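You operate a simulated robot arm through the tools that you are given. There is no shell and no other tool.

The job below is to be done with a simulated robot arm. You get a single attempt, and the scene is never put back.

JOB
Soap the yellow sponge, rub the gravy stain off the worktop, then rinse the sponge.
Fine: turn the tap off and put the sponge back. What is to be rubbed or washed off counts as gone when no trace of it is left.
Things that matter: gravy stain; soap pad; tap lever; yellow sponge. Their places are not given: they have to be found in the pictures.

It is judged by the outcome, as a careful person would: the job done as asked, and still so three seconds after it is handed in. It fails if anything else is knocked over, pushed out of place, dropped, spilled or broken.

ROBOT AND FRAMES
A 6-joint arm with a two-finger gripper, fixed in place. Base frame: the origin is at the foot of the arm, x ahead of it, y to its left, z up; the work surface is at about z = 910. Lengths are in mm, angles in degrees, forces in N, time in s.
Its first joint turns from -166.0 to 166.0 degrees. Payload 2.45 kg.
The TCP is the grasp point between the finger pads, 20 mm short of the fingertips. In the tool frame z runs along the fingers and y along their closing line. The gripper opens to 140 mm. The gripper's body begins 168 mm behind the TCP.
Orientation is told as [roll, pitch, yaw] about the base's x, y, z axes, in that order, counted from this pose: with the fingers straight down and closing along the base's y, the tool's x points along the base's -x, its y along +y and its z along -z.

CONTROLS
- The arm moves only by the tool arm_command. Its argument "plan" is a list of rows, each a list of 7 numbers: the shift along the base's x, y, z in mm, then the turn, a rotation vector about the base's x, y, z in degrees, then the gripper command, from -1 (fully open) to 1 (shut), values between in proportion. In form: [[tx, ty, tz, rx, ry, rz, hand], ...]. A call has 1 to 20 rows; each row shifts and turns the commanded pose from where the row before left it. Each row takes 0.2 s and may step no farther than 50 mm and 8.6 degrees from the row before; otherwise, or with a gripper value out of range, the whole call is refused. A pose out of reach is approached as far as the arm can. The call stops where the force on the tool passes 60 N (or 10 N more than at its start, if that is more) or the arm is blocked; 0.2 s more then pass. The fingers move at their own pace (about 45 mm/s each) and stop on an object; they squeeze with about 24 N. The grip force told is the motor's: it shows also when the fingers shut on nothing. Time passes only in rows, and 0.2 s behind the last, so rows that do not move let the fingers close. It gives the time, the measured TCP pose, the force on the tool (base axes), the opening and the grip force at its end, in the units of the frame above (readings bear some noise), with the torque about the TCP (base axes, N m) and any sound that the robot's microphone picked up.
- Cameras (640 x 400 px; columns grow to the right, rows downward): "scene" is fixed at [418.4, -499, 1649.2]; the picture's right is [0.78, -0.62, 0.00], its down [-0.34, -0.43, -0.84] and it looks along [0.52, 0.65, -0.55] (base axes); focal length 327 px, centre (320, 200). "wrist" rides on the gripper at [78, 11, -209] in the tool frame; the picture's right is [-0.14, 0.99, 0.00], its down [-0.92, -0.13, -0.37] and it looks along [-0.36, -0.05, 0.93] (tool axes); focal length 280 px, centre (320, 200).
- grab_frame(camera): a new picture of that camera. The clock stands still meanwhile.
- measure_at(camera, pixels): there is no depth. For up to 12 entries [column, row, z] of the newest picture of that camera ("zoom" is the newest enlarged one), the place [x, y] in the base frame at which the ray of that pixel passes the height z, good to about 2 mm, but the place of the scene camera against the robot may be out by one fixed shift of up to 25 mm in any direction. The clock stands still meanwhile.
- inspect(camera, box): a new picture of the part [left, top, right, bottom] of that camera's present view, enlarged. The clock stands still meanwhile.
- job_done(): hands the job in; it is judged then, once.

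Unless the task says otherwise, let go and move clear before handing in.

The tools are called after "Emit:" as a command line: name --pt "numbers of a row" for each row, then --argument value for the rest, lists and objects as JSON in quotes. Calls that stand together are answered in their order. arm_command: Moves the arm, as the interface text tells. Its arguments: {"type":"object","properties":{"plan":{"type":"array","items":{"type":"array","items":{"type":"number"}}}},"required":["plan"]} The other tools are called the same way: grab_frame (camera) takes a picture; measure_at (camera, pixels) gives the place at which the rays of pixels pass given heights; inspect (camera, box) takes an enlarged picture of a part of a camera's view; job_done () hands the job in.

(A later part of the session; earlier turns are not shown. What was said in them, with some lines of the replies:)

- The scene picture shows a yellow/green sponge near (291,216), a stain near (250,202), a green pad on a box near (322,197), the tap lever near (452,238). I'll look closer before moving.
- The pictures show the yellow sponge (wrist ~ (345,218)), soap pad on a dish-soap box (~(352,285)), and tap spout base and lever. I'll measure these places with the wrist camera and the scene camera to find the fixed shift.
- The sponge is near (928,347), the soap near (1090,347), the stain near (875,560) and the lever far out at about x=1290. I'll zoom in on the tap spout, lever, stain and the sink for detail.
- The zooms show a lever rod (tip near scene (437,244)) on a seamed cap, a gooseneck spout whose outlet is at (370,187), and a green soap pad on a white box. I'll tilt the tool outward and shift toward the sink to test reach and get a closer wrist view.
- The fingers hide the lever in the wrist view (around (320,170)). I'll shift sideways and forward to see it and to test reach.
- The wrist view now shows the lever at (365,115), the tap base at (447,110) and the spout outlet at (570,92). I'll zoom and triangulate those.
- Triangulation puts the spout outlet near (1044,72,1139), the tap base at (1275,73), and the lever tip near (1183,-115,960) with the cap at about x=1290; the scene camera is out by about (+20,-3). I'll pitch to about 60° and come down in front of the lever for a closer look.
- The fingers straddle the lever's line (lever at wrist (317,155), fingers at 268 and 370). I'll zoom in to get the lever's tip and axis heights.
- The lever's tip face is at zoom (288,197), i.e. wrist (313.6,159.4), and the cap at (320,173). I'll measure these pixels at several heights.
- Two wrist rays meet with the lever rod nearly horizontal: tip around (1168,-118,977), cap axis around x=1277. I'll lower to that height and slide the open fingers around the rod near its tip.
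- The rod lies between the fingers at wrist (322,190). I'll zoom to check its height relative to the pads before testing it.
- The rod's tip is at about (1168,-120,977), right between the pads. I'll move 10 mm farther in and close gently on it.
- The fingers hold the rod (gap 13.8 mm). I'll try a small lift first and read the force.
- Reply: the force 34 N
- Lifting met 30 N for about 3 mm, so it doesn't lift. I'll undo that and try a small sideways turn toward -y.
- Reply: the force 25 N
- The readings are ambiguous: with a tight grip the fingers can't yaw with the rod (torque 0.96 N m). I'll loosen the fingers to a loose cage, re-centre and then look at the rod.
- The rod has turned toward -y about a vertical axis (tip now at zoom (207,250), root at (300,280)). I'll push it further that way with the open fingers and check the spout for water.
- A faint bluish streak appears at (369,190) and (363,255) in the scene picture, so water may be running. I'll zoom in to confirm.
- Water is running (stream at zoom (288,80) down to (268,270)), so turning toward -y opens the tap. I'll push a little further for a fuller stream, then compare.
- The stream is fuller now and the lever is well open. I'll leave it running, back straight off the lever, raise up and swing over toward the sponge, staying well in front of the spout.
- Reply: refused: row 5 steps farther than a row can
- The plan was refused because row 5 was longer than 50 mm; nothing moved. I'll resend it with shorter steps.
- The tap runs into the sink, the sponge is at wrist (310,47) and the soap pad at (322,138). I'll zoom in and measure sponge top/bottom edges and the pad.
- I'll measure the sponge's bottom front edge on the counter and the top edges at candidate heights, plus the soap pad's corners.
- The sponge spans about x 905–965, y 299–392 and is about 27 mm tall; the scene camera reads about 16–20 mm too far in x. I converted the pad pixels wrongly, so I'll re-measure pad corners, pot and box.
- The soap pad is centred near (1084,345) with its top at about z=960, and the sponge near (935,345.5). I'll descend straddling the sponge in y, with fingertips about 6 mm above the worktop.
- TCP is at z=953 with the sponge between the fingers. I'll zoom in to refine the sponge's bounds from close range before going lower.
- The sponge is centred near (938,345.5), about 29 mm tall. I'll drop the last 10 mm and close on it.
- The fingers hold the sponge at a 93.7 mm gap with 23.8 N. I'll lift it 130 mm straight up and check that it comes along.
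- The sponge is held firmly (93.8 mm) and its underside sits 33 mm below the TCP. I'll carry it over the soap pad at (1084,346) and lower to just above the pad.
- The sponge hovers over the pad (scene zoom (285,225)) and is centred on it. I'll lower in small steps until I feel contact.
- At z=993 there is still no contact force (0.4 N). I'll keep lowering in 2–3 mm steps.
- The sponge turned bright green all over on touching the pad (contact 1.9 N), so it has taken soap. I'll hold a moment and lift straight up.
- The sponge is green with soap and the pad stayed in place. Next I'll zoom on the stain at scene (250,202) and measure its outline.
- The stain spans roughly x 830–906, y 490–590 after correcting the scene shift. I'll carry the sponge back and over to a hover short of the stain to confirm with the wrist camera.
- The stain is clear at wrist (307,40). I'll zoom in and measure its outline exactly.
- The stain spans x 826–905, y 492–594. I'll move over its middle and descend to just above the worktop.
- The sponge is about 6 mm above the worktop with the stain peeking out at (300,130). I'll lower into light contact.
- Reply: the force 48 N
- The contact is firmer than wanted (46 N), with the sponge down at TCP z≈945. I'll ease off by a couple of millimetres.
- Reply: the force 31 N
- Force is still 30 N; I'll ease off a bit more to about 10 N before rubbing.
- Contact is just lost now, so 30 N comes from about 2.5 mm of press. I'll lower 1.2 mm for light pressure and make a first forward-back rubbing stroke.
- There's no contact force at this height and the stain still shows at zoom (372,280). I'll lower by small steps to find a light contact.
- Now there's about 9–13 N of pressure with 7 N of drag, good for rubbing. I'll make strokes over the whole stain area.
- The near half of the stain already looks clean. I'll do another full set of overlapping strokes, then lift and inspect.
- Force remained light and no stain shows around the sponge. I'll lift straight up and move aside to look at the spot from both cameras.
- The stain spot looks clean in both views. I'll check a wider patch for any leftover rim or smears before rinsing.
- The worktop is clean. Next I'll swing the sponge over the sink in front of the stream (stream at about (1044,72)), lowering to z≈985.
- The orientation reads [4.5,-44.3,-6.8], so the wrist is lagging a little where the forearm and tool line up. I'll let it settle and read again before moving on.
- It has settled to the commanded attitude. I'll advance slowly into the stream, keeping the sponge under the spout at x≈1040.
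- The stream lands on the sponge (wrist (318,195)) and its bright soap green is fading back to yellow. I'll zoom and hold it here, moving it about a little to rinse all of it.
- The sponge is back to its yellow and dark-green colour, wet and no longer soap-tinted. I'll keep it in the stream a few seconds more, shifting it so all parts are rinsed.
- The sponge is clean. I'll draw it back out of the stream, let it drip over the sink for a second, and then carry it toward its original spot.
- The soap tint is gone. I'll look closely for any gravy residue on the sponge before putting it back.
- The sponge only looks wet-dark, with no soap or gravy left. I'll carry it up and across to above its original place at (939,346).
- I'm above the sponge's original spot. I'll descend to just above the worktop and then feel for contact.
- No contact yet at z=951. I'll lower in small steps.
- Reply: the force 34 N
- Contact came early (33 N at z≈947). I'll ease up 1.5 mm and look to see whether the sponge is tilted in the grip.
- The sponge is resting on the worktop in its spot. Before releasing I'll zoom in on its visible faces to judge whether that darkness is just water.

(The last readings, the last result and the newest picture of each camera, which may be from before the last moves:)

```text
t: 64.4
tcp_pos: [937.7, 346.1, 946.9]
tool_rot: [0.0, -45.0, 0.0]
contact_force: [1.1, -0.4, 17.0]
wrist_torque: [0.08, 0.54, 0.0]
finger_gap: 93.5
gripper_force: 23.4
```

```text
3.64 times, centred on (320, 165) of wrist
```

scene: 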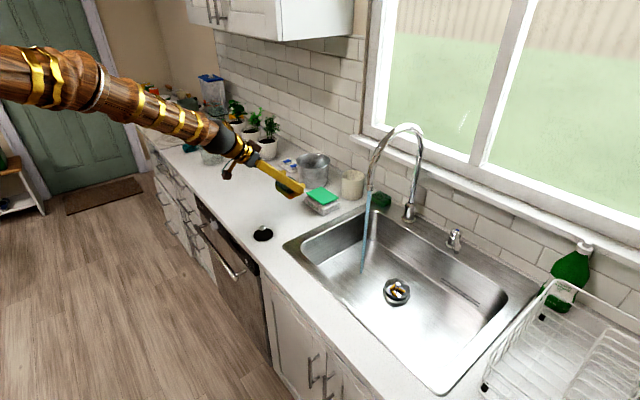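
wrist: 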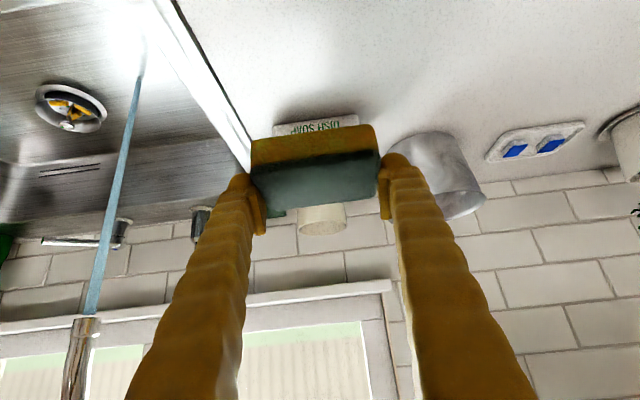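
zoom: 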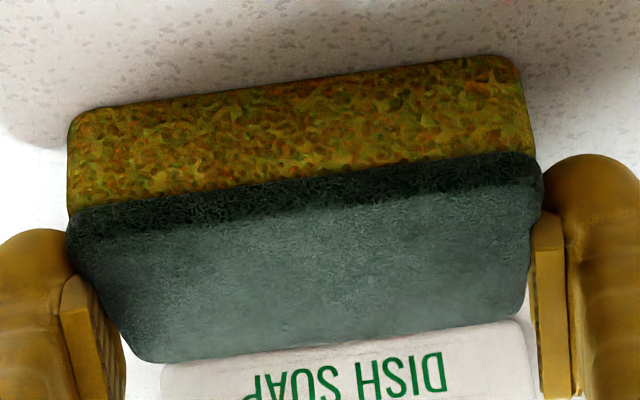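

The faces are evenly darkened and glossy, which is just wetness. I'll open the fingers, then rise straight up.

Emit:
arm_command --pt "0 0 0.8 0 0 0 1" --pt "0 0 0 0 0 0 -0.45" --pt "0 0 0 0 0 0 -0.6" --pt "0 0 0 0 0 0 -0.65" --pt "0 0 10 0 0 0 -0.65" --pt "0 0 30 0 0 0 -0.65" --pt "0 0 40 0 0 0 -0.65" --pt "0 0 40 0 0 0 -0.65" --pt "-20 0 40 0 0 0 -0.65" --pt "-30 0 35 0 0 0 -0.65" --pt "0 0 0 0 0 0 -0.65"

Emit:
grab_frame --camera "wrist"

Emit:
inspect --camera "scene" --box '[265, 170, 365, 240]'

```text
t: 66.8
tcp_pos: [889.6, 346.0, 1145.0]
tool_rot: [0.0, -45.0, -0.1]
contact_force: [0.8, -0.3, 0.5]
wrist_torque: [-0.01, 0.03, -0.01]
finger_gap: 115.5
gripper_force: 0.1
```

```text
taken
```

wrist: 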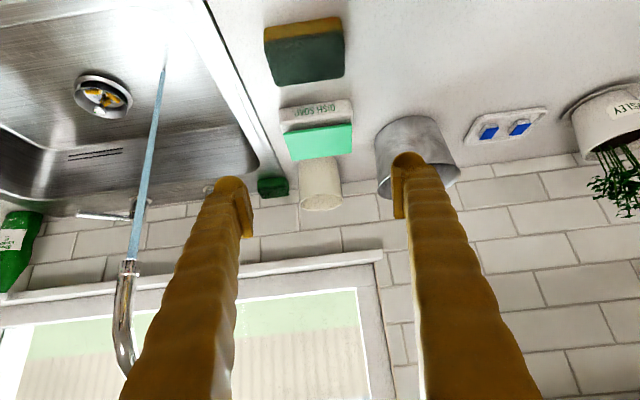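

```text
5.71 times, centred on (315, 205) of scene
```

zoom: 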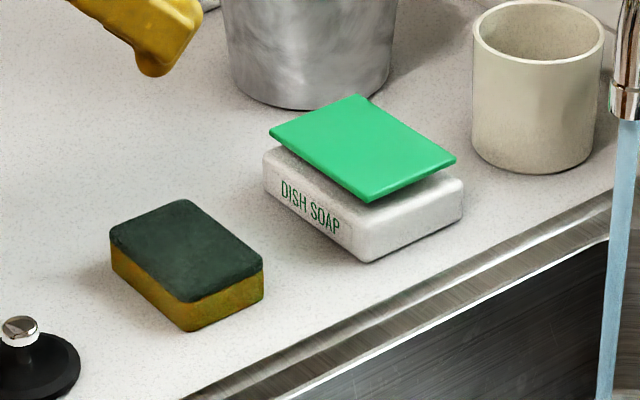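

The sponge is back within a couple of millimetres of where it was, upright, and nothing else has moved. Now I'll swing back in front of the spout's line toward the lever at about y=-173, staying at x≈890 and z≈1145.

Emit:
arm_command --pt "0 -40 5 0 0 0 -0.3" --pt "0 -45 0 0 0 0 0" --pt "0 -45 0 0 0 0 0.2" --pt "0 -45 0 0 0 0 0.2" --pt "0 -45 0 0 0 0 0.2" --pt "0 -45 0 0 0 0 0.2" --pt "0 -45 0 0 0 0 0.2" --pt "0 -45 0 0 0 0 0.2" --pt "0 -45 0 0 0 0 0.2" --pt "0 -45 0 0 0 0 0.2" --pt "0 -45 0 0 0 0 0.2" --pt "0 -29 0 0 0 0 0.2" --pt "30 0 -20 0 -5 0 0.2" --pt "35 0 -25 0 -5 0 0.2" --pt "35 0 -30 0 -5 0 0.2" --pt "35 0 -30 0 0 0 0.2" --pt "30 0 -10 0 0 0 0.2" --pt "0 0 0 0 0 0 0.2" --pt "0 0 0 0 0 0 0.2"

Emit:
grab_frame --camera "wrist"

Emit:
grab_frame --camera "scene"

```text
t: 70.8
tcp_pos: [1054.3, -172.5, 1033.8]
tool_rot: [0.0, -60.1, -0.1]
contact_force: [0.1, 0.5, -0.2]
wrist_torque: [0.01, 0.0, -0.01]
finger_gap: 56.1
gripper_force: 0.1
```

```text
taken
```

wrist: 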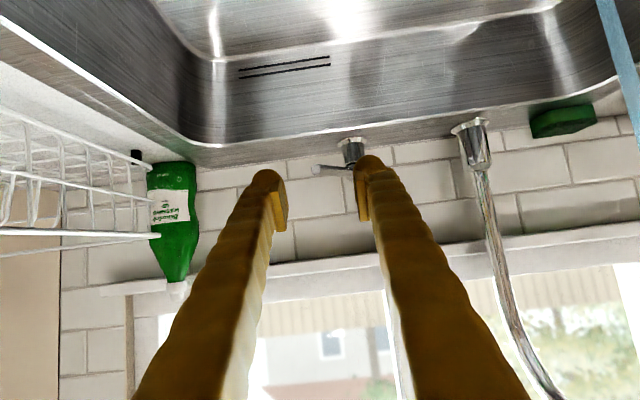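

```text
taken
```

scene: 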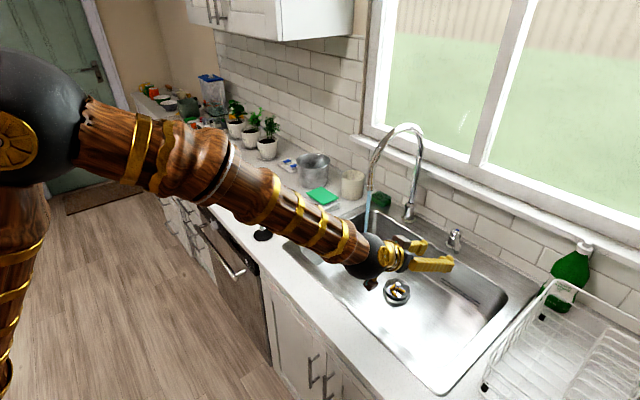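

The lever tip shows at wrist (318,168), between the fingers. I'll zoom and measure its position at z≈977 before moving in.

Emit:
inspect --camera "wrist" --box '[280, 120, 400, 210]'

Emit:
measure_at --camera "wrist" --pixels '[[316, 168, 977], [316, 168, 970], [352, 170, 977], [350, 140, 912]]'

```text
4.44 times, centred on (340, 165) of wrist
```

zoom: 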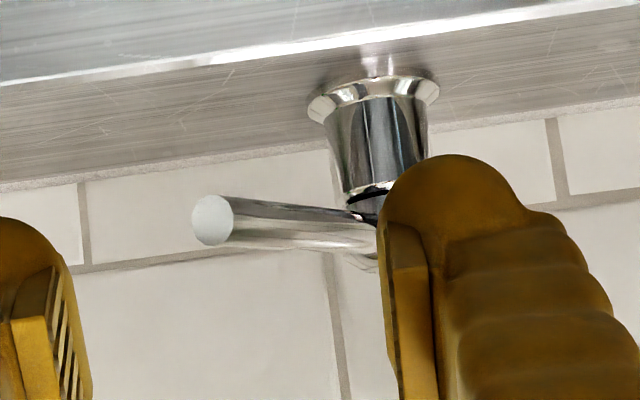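

```text
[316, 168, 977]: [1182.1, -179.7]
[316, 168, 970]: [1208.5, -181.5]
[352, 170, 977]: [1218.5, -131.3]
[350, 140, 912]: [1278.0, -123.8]
```

The lever tip is at about (1185,-180), comfortably between the pads. I'll lower to z≈978 and slide in around the rod.

Emit:
arm_command --pt "0 0 -28 0 0 0 0.2" --pt "0 0 -28 0 0 0 0.2" --pt "30 0 0 0 0 0 0.2" --pt "35 0 0 0 0 0 0.2" --pt "35 0 0 0 0 0 0.2" --pt "30 0 0 0 0 0 0.2" --pt "0 0 0 0 0 0 0.2"

Emit:
inspect --camera "wrist" --box '[250, 120, 410, 230]'

Emit:
inspect --camera "scene" --box '[360, 175, 500, 275]'

```text
t: 72.4
tcp_pos: [1181.3, -174.6, 979.8]
tool_rot: [0.0, -60.0, -0.1]
contact_force: [0.1, 1.1, 0.4]
wrist_torque: [0.04, 0.0, -0.03]
finger_gap: 56.1
gripper_force: 0.0
```

```text
3.64 times, centred on (330, 175) of wrist
```

zoom: 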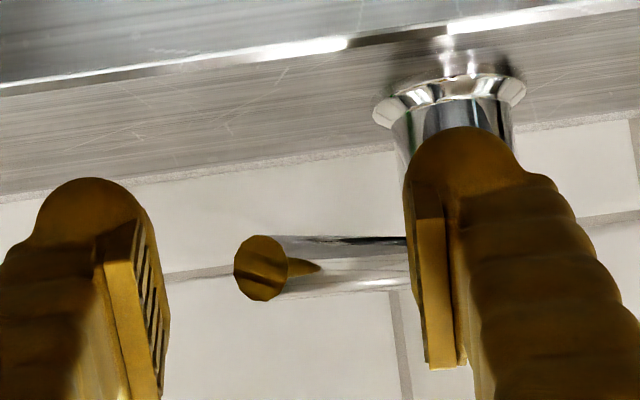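

```text
4.00 times, centred on (430, 225) of scene
```

zoom: 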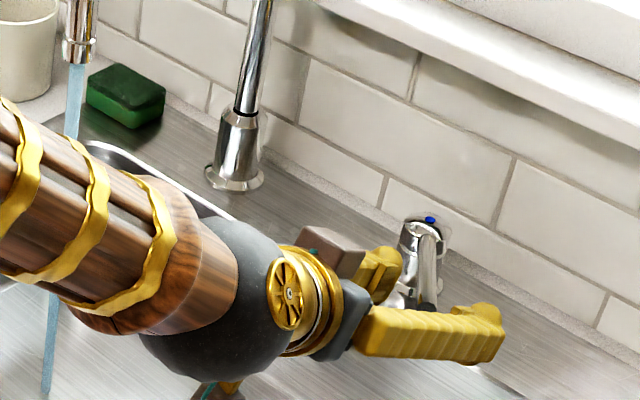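

The rod lies between the pads. I'll sweep toward +y so the left finger turns the lever back, stopping short of closed to check.

Emit:
arm_command --pt "0 10 0 0 0 0 0.2" --pt "0 10 0 0 0 0 0.2" --pt "0 10 0 0 0 0 0.2" --pt "0 10 0 0 0 0 0.2" --pt "0 8 0 0 0 0 0.2" --pt "0 8 0 0 0 0 0.2" --pt "0 6 0 0 0 0 0.2" --pt "0 0 0 0 0 0 0.2"

Emit:
inspect --camera "scene" --box '[350, 175, 490, 285]'

Emit:
inspect --camera "wrist" --box '[250, 120, 410, 230]'

```text
t: 74.2
tcp_pos: [1182.5, -110.7, 976.8]
tool_rot: [0.0, -59.9, 0.0]
contact_force: [-0.3, -0.7, 0.2]
wrist_torque: [0.02, -0.04, -0.01]
finger_gap: 56.2
gripper_force: 0.0
```

```text
3.64 times, centred on (420, 230) of scene
```

zoom: 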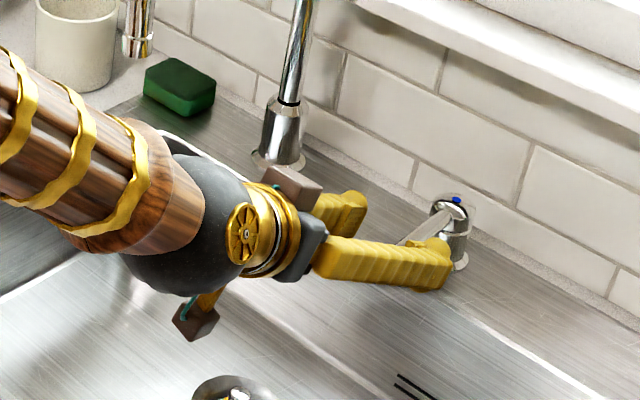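

```text
3.64 times, centred on (330, 175) of wrist
```

zoom: 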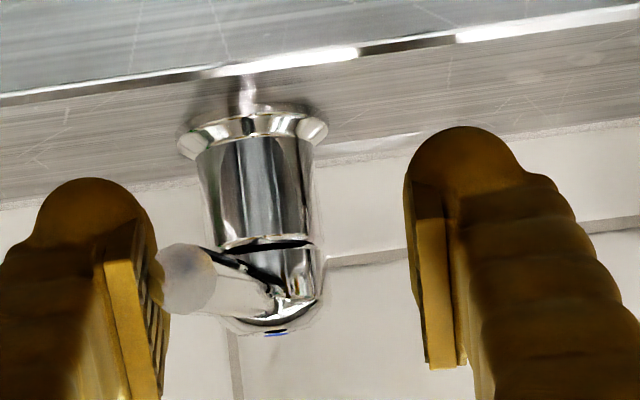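

The stream below the spout (zoom (138,55)) has stopped, but the lever is still a few degrees short of its starting position. I'll push gently on until it meets its stop.

Emit:
arm_command --pt "0 4 0 0 0 0 0.2" --pt "0 4 0 0 0 0 0.2" --pt "0 3 0 0 0 0 0.2" --pt "0 0 0 0 0 0 0.2"

Emit:
inspect --camera "wrist" --box '[250, 120, 410, 230]'

```text
t: 75.2
tcp_pos: [1183.1, -99.7, 978.1]
tool_rot: [0.0, -60.0, -0.1]
contact_force: [0.7, -0.2, 0.7]
wrist_torque: [-0.01, -0.03, 0.0]
finger_gap: 55.9
gripper_force: 0.2
```

```text
3.64 times, centred on (330, 175) of wrist
```

zoom: 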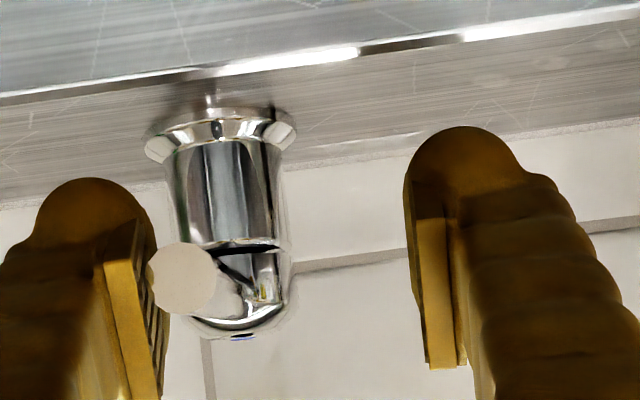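

The lever is almost aligned as at the start. I'll push another 2–3 mm, watching for the stop's resistance.

Emit:
arm_command --pt "0 1.5 0 0 0 0 0.2" --pt "0 1.5 0 0 0 0 0.2" --pt "0 0 0 0 0 0 0.2"

Emit:
inspect --camera "wrist" --box '[250, 120, 410, 230]'

```text
t: 76.0
tcp_pos: [1183.2, -97.9, 978.3]
tool_rot: [0.1, -60.0, -0.1]
contact_force: [2.1, -7.7, 2.4]
wrist_torque: [-0.03, 0.02, 0.21]
finger_gap: 60.6
gripper_force: 3.5
```

```text
3.64 times, centred on (330, 175) of wrist
```

zoom: 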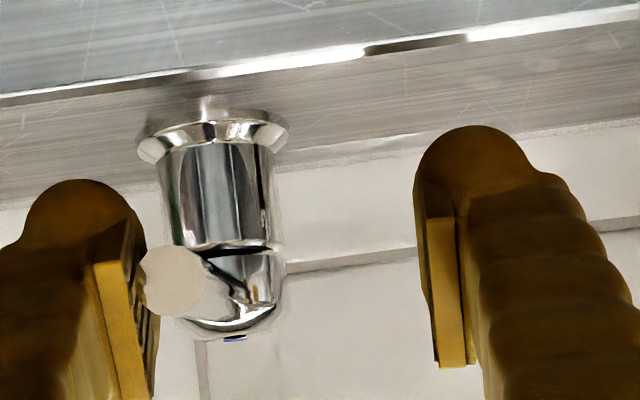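

The lever met its stop (7.7 N and the fingers gave a little), so it's fully off. I'll ease off, back straight out and rise clear.

Emit:
arm_command --pt "0 -5 0 0 0 0 0.1" --pt "0 -12 0 0 0 0 0.1" --pt "-30 0 0 0 0 0 0.1" --pt "-40 0 0 0 0 0 0.1" --pt "-40 0 5 0 0 0 0.1" --pt "-35 0 30 0 5 0 0.1" --pt "-30 0 35 0 5 0 0.1" --pt "-30 0 35 0 5 0 0.1" --pt "-30 0 35 0 0 0 0.1" --pt "-30 0 35 0 0 0 0.1" --pt "-30 0 30 0 0 0 0.1" --pt "0 0 0 0 0 0 0.1"

Emit:
grab_frame --camera "wrist"

Emit:
grab_frame --camera "scene"

Emit:
inspect --camera "scene" --box '[340, 170, 480, 310]'

```text
t: 78.6
tcp_pos: [887.2, -115.5, 1182.6]
tool_rot: [0.0, -45.0, -0.1]
contact_force: [0.7, 0.3, 0.8]
wrist_torque: [-0.02, -0.01, -0.01]
finger_gap: 63.1
gripper_force: 0.0
```

```text
taken
```

wrist: 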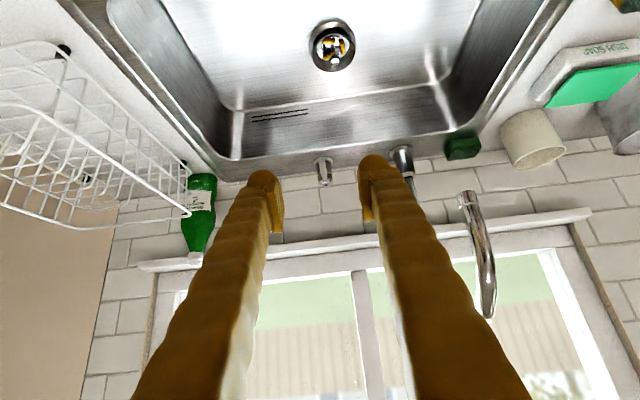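

```text
taken
```

scene: 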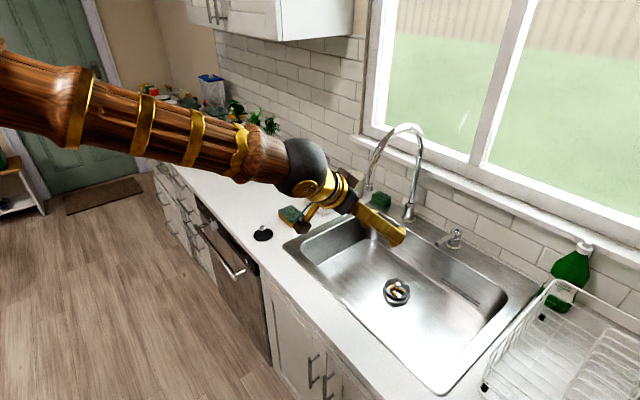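

```text
2.86 times, centred on (410, 240) of scene
```

zoom: 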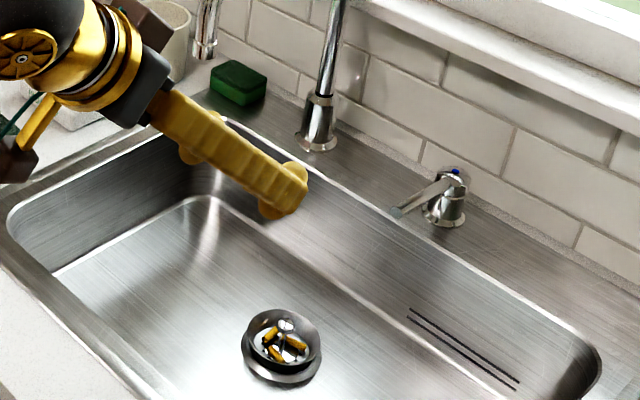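

The stream has stopped and the lever is back at its starting angle (scene (440,240)). I'll move the arm back toward its starting place and take final pictures of the worktop and sponge.

Emit:
arm_command --pt "-30 20 15 0 5 0 0" --pt "-30 35 15 0 5 0 -0.3" --pt "-30 35 15 0 5 0 -0.6" --pt "-30 38 15 0 5 0 -1" --pt "-15 45 10 0 5 0 -1" --pt "0 48 0 0 5 0 -1" --pt "0 48 0 0 5 0 -1" --pt "0 48 0 0 5 0 -1" --pt "0 48 0 0 5 0 -1" --pt "0 48 0 0 0 0 -1" --pt "0 22 0 0 0 0 -1" --pt "0 0 0 0 0 0 -1"

Emit:
grab_frame --camera "wrist"

Emit:
grab_frame --camera "scene"

Emit:
inspect --camera "scene" --box '[220, 140, 420, 265]'

```text
refused: row 4 steps farther than a row can; nothing moved
```

```text
taken
```

wrist: 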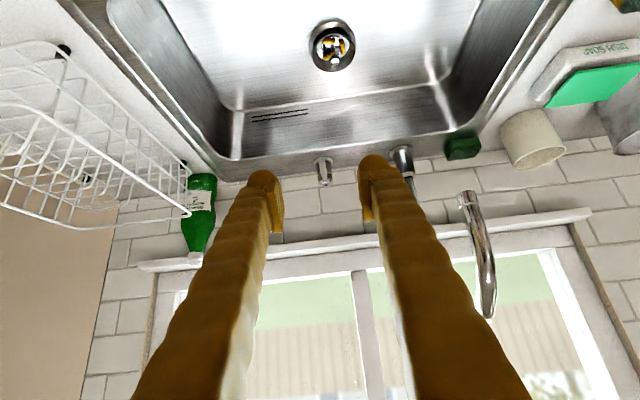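

```text
taken
```

scene: 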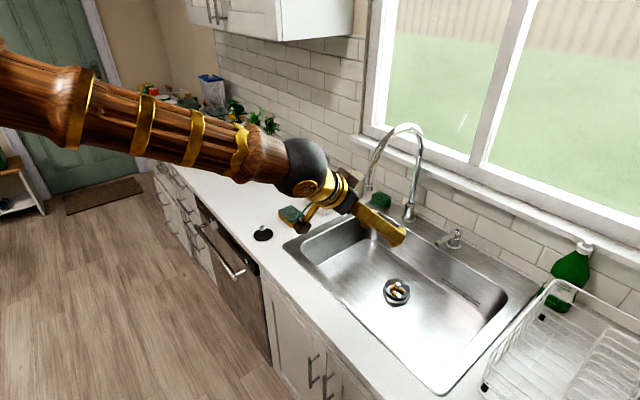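

```text
3.20 times, centred on (320, 202) of scene
```

zoom: 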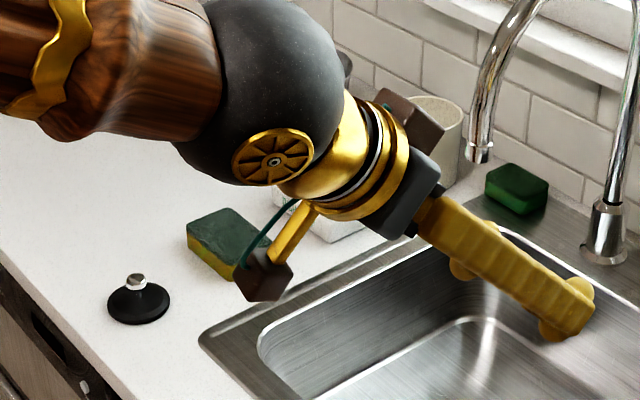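

Row 4 was over 50 mm, so nothing moved. I'll resend with shorter steps to retreat to the starting area.

Emit:
arm_command --pt "-30 20 15 0 5 0 0" --pt "-28 33 15 0 5 0 -0.3" --pt "-28 33 15 0 5 0 -0.6" --pt "-28 33 15 0 5 0 -1" --pt "-15 43 10 0 5 0 -1" --pt "0 46 0 0 5 0 -1" --pt "0 46 0 0 5 0 -1" --pt "0 46 0 0 5 0 -1" --pt "0 46 0 0 5 0 -1" --pt "0 46 0 0 0 0 -1" --pt "0 40 0 0 0 0 -1" --pt "0 0 0 0 0 0 -1"

Emit:
grab_frame --camera "wrist"

Emit:
grab_frame --camera "scene"

Emit:
inspect --camera "scene" --box '[220, 140, 420, 265]'

```text
t: 81.2
tcp_pos: [759.7, 316.9, 1251.5]
tool_rot: [0.0, 0.0, -0.1]
contact_force: [-0.1, -0.1, -0.7]
wrist_torque: [0.0, 0.0, 0.0]
finger_gap: 140.0
gripper_force: 0.0
```

```text
taken
```

wrist: 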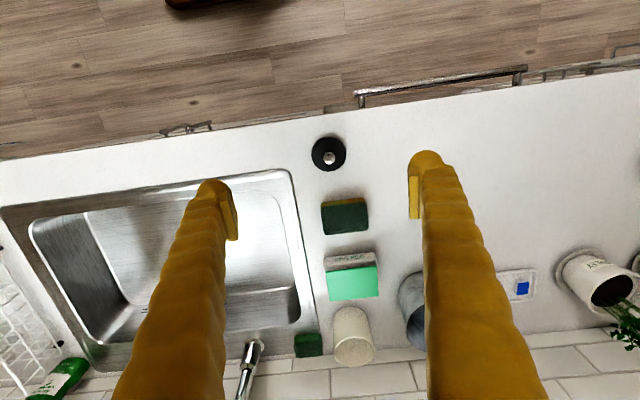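

```text
taken
```

scene: 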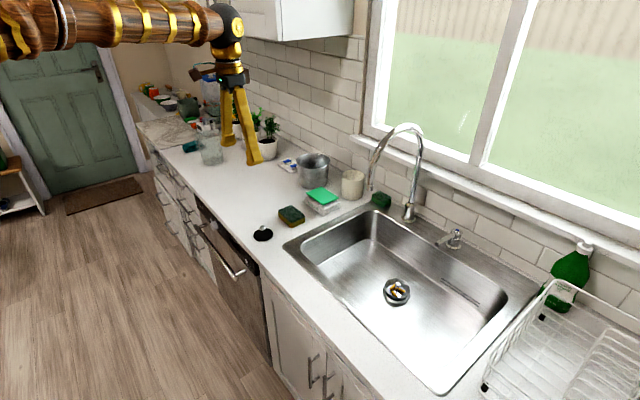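

```text
3.20 times, centred on (320, 202) of scene
```

zoom: 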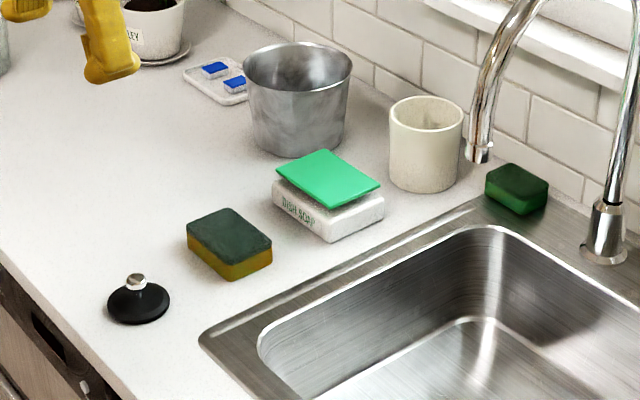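

Everything is in its original place, the tap is off and the sponge is back. I'll take one last close look at the stain spot without shadows before handing in.

Emit:
inspect --camera "scene" --box '[226, 187, 274, 217]'

Emit:
inspect --camera "scene" --box '[270, 195, 318, 235]'

Emit:
inspect --camera "scene" --box '[350, 170, 480, 270]'

```text
13.33 times, centred on (250, 202) of scene
```

zoom: 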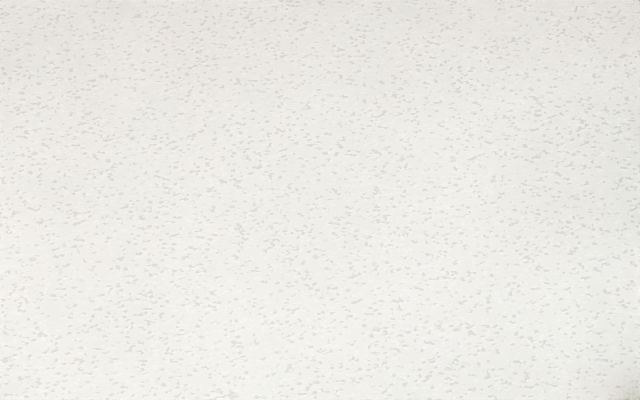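

```text
10.00 times, centred on (294, 215) of scene
```

zoom: 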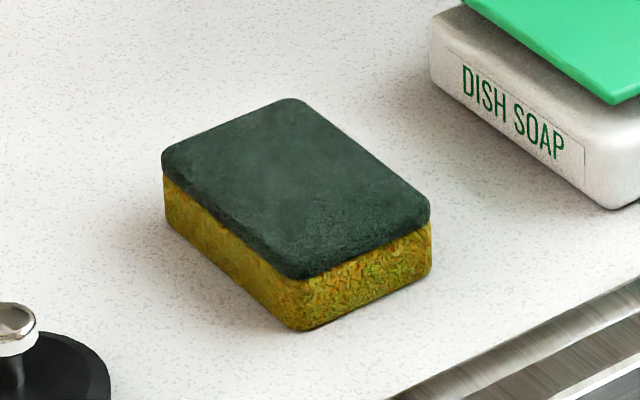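

```text
4.00 times, centred on (415, 220) of scene
```

zoom: 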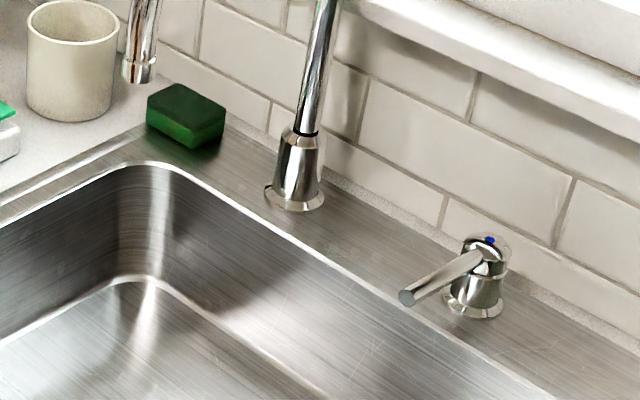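

The close-ups show no trace of the stain, the rinsed sponge standing in its place (scene (294,215)), the tap dry with its lever at the off position, and the arm clear. I'm handing the job in.

Emit:
job_done

```text
The job is handed in.
```

I soaped the yellow sponge, rubbed the gravy stain off the worktop and rinsed the sponge. Then I put it back and turned the tap off, and the job is handed in.

- **Stain:** the final close-up of the worktop shows no trace of it.
- **Sponge:** it turned bright green with soap on the pad. That colour was gone after about six seconds under the tap. It is now wet and a little darker than at the start. It stands within a few millimetres of its original place.
- **Tap:** the lever is back against its off stop and no water is running. I opened the tap before picking up the sponge, so it ran for about a minute, into the sink.
- **Everything else:** nothing else looks moved or knocked over in the last pictures. The gripper is empty and the arm is back near its starting position.
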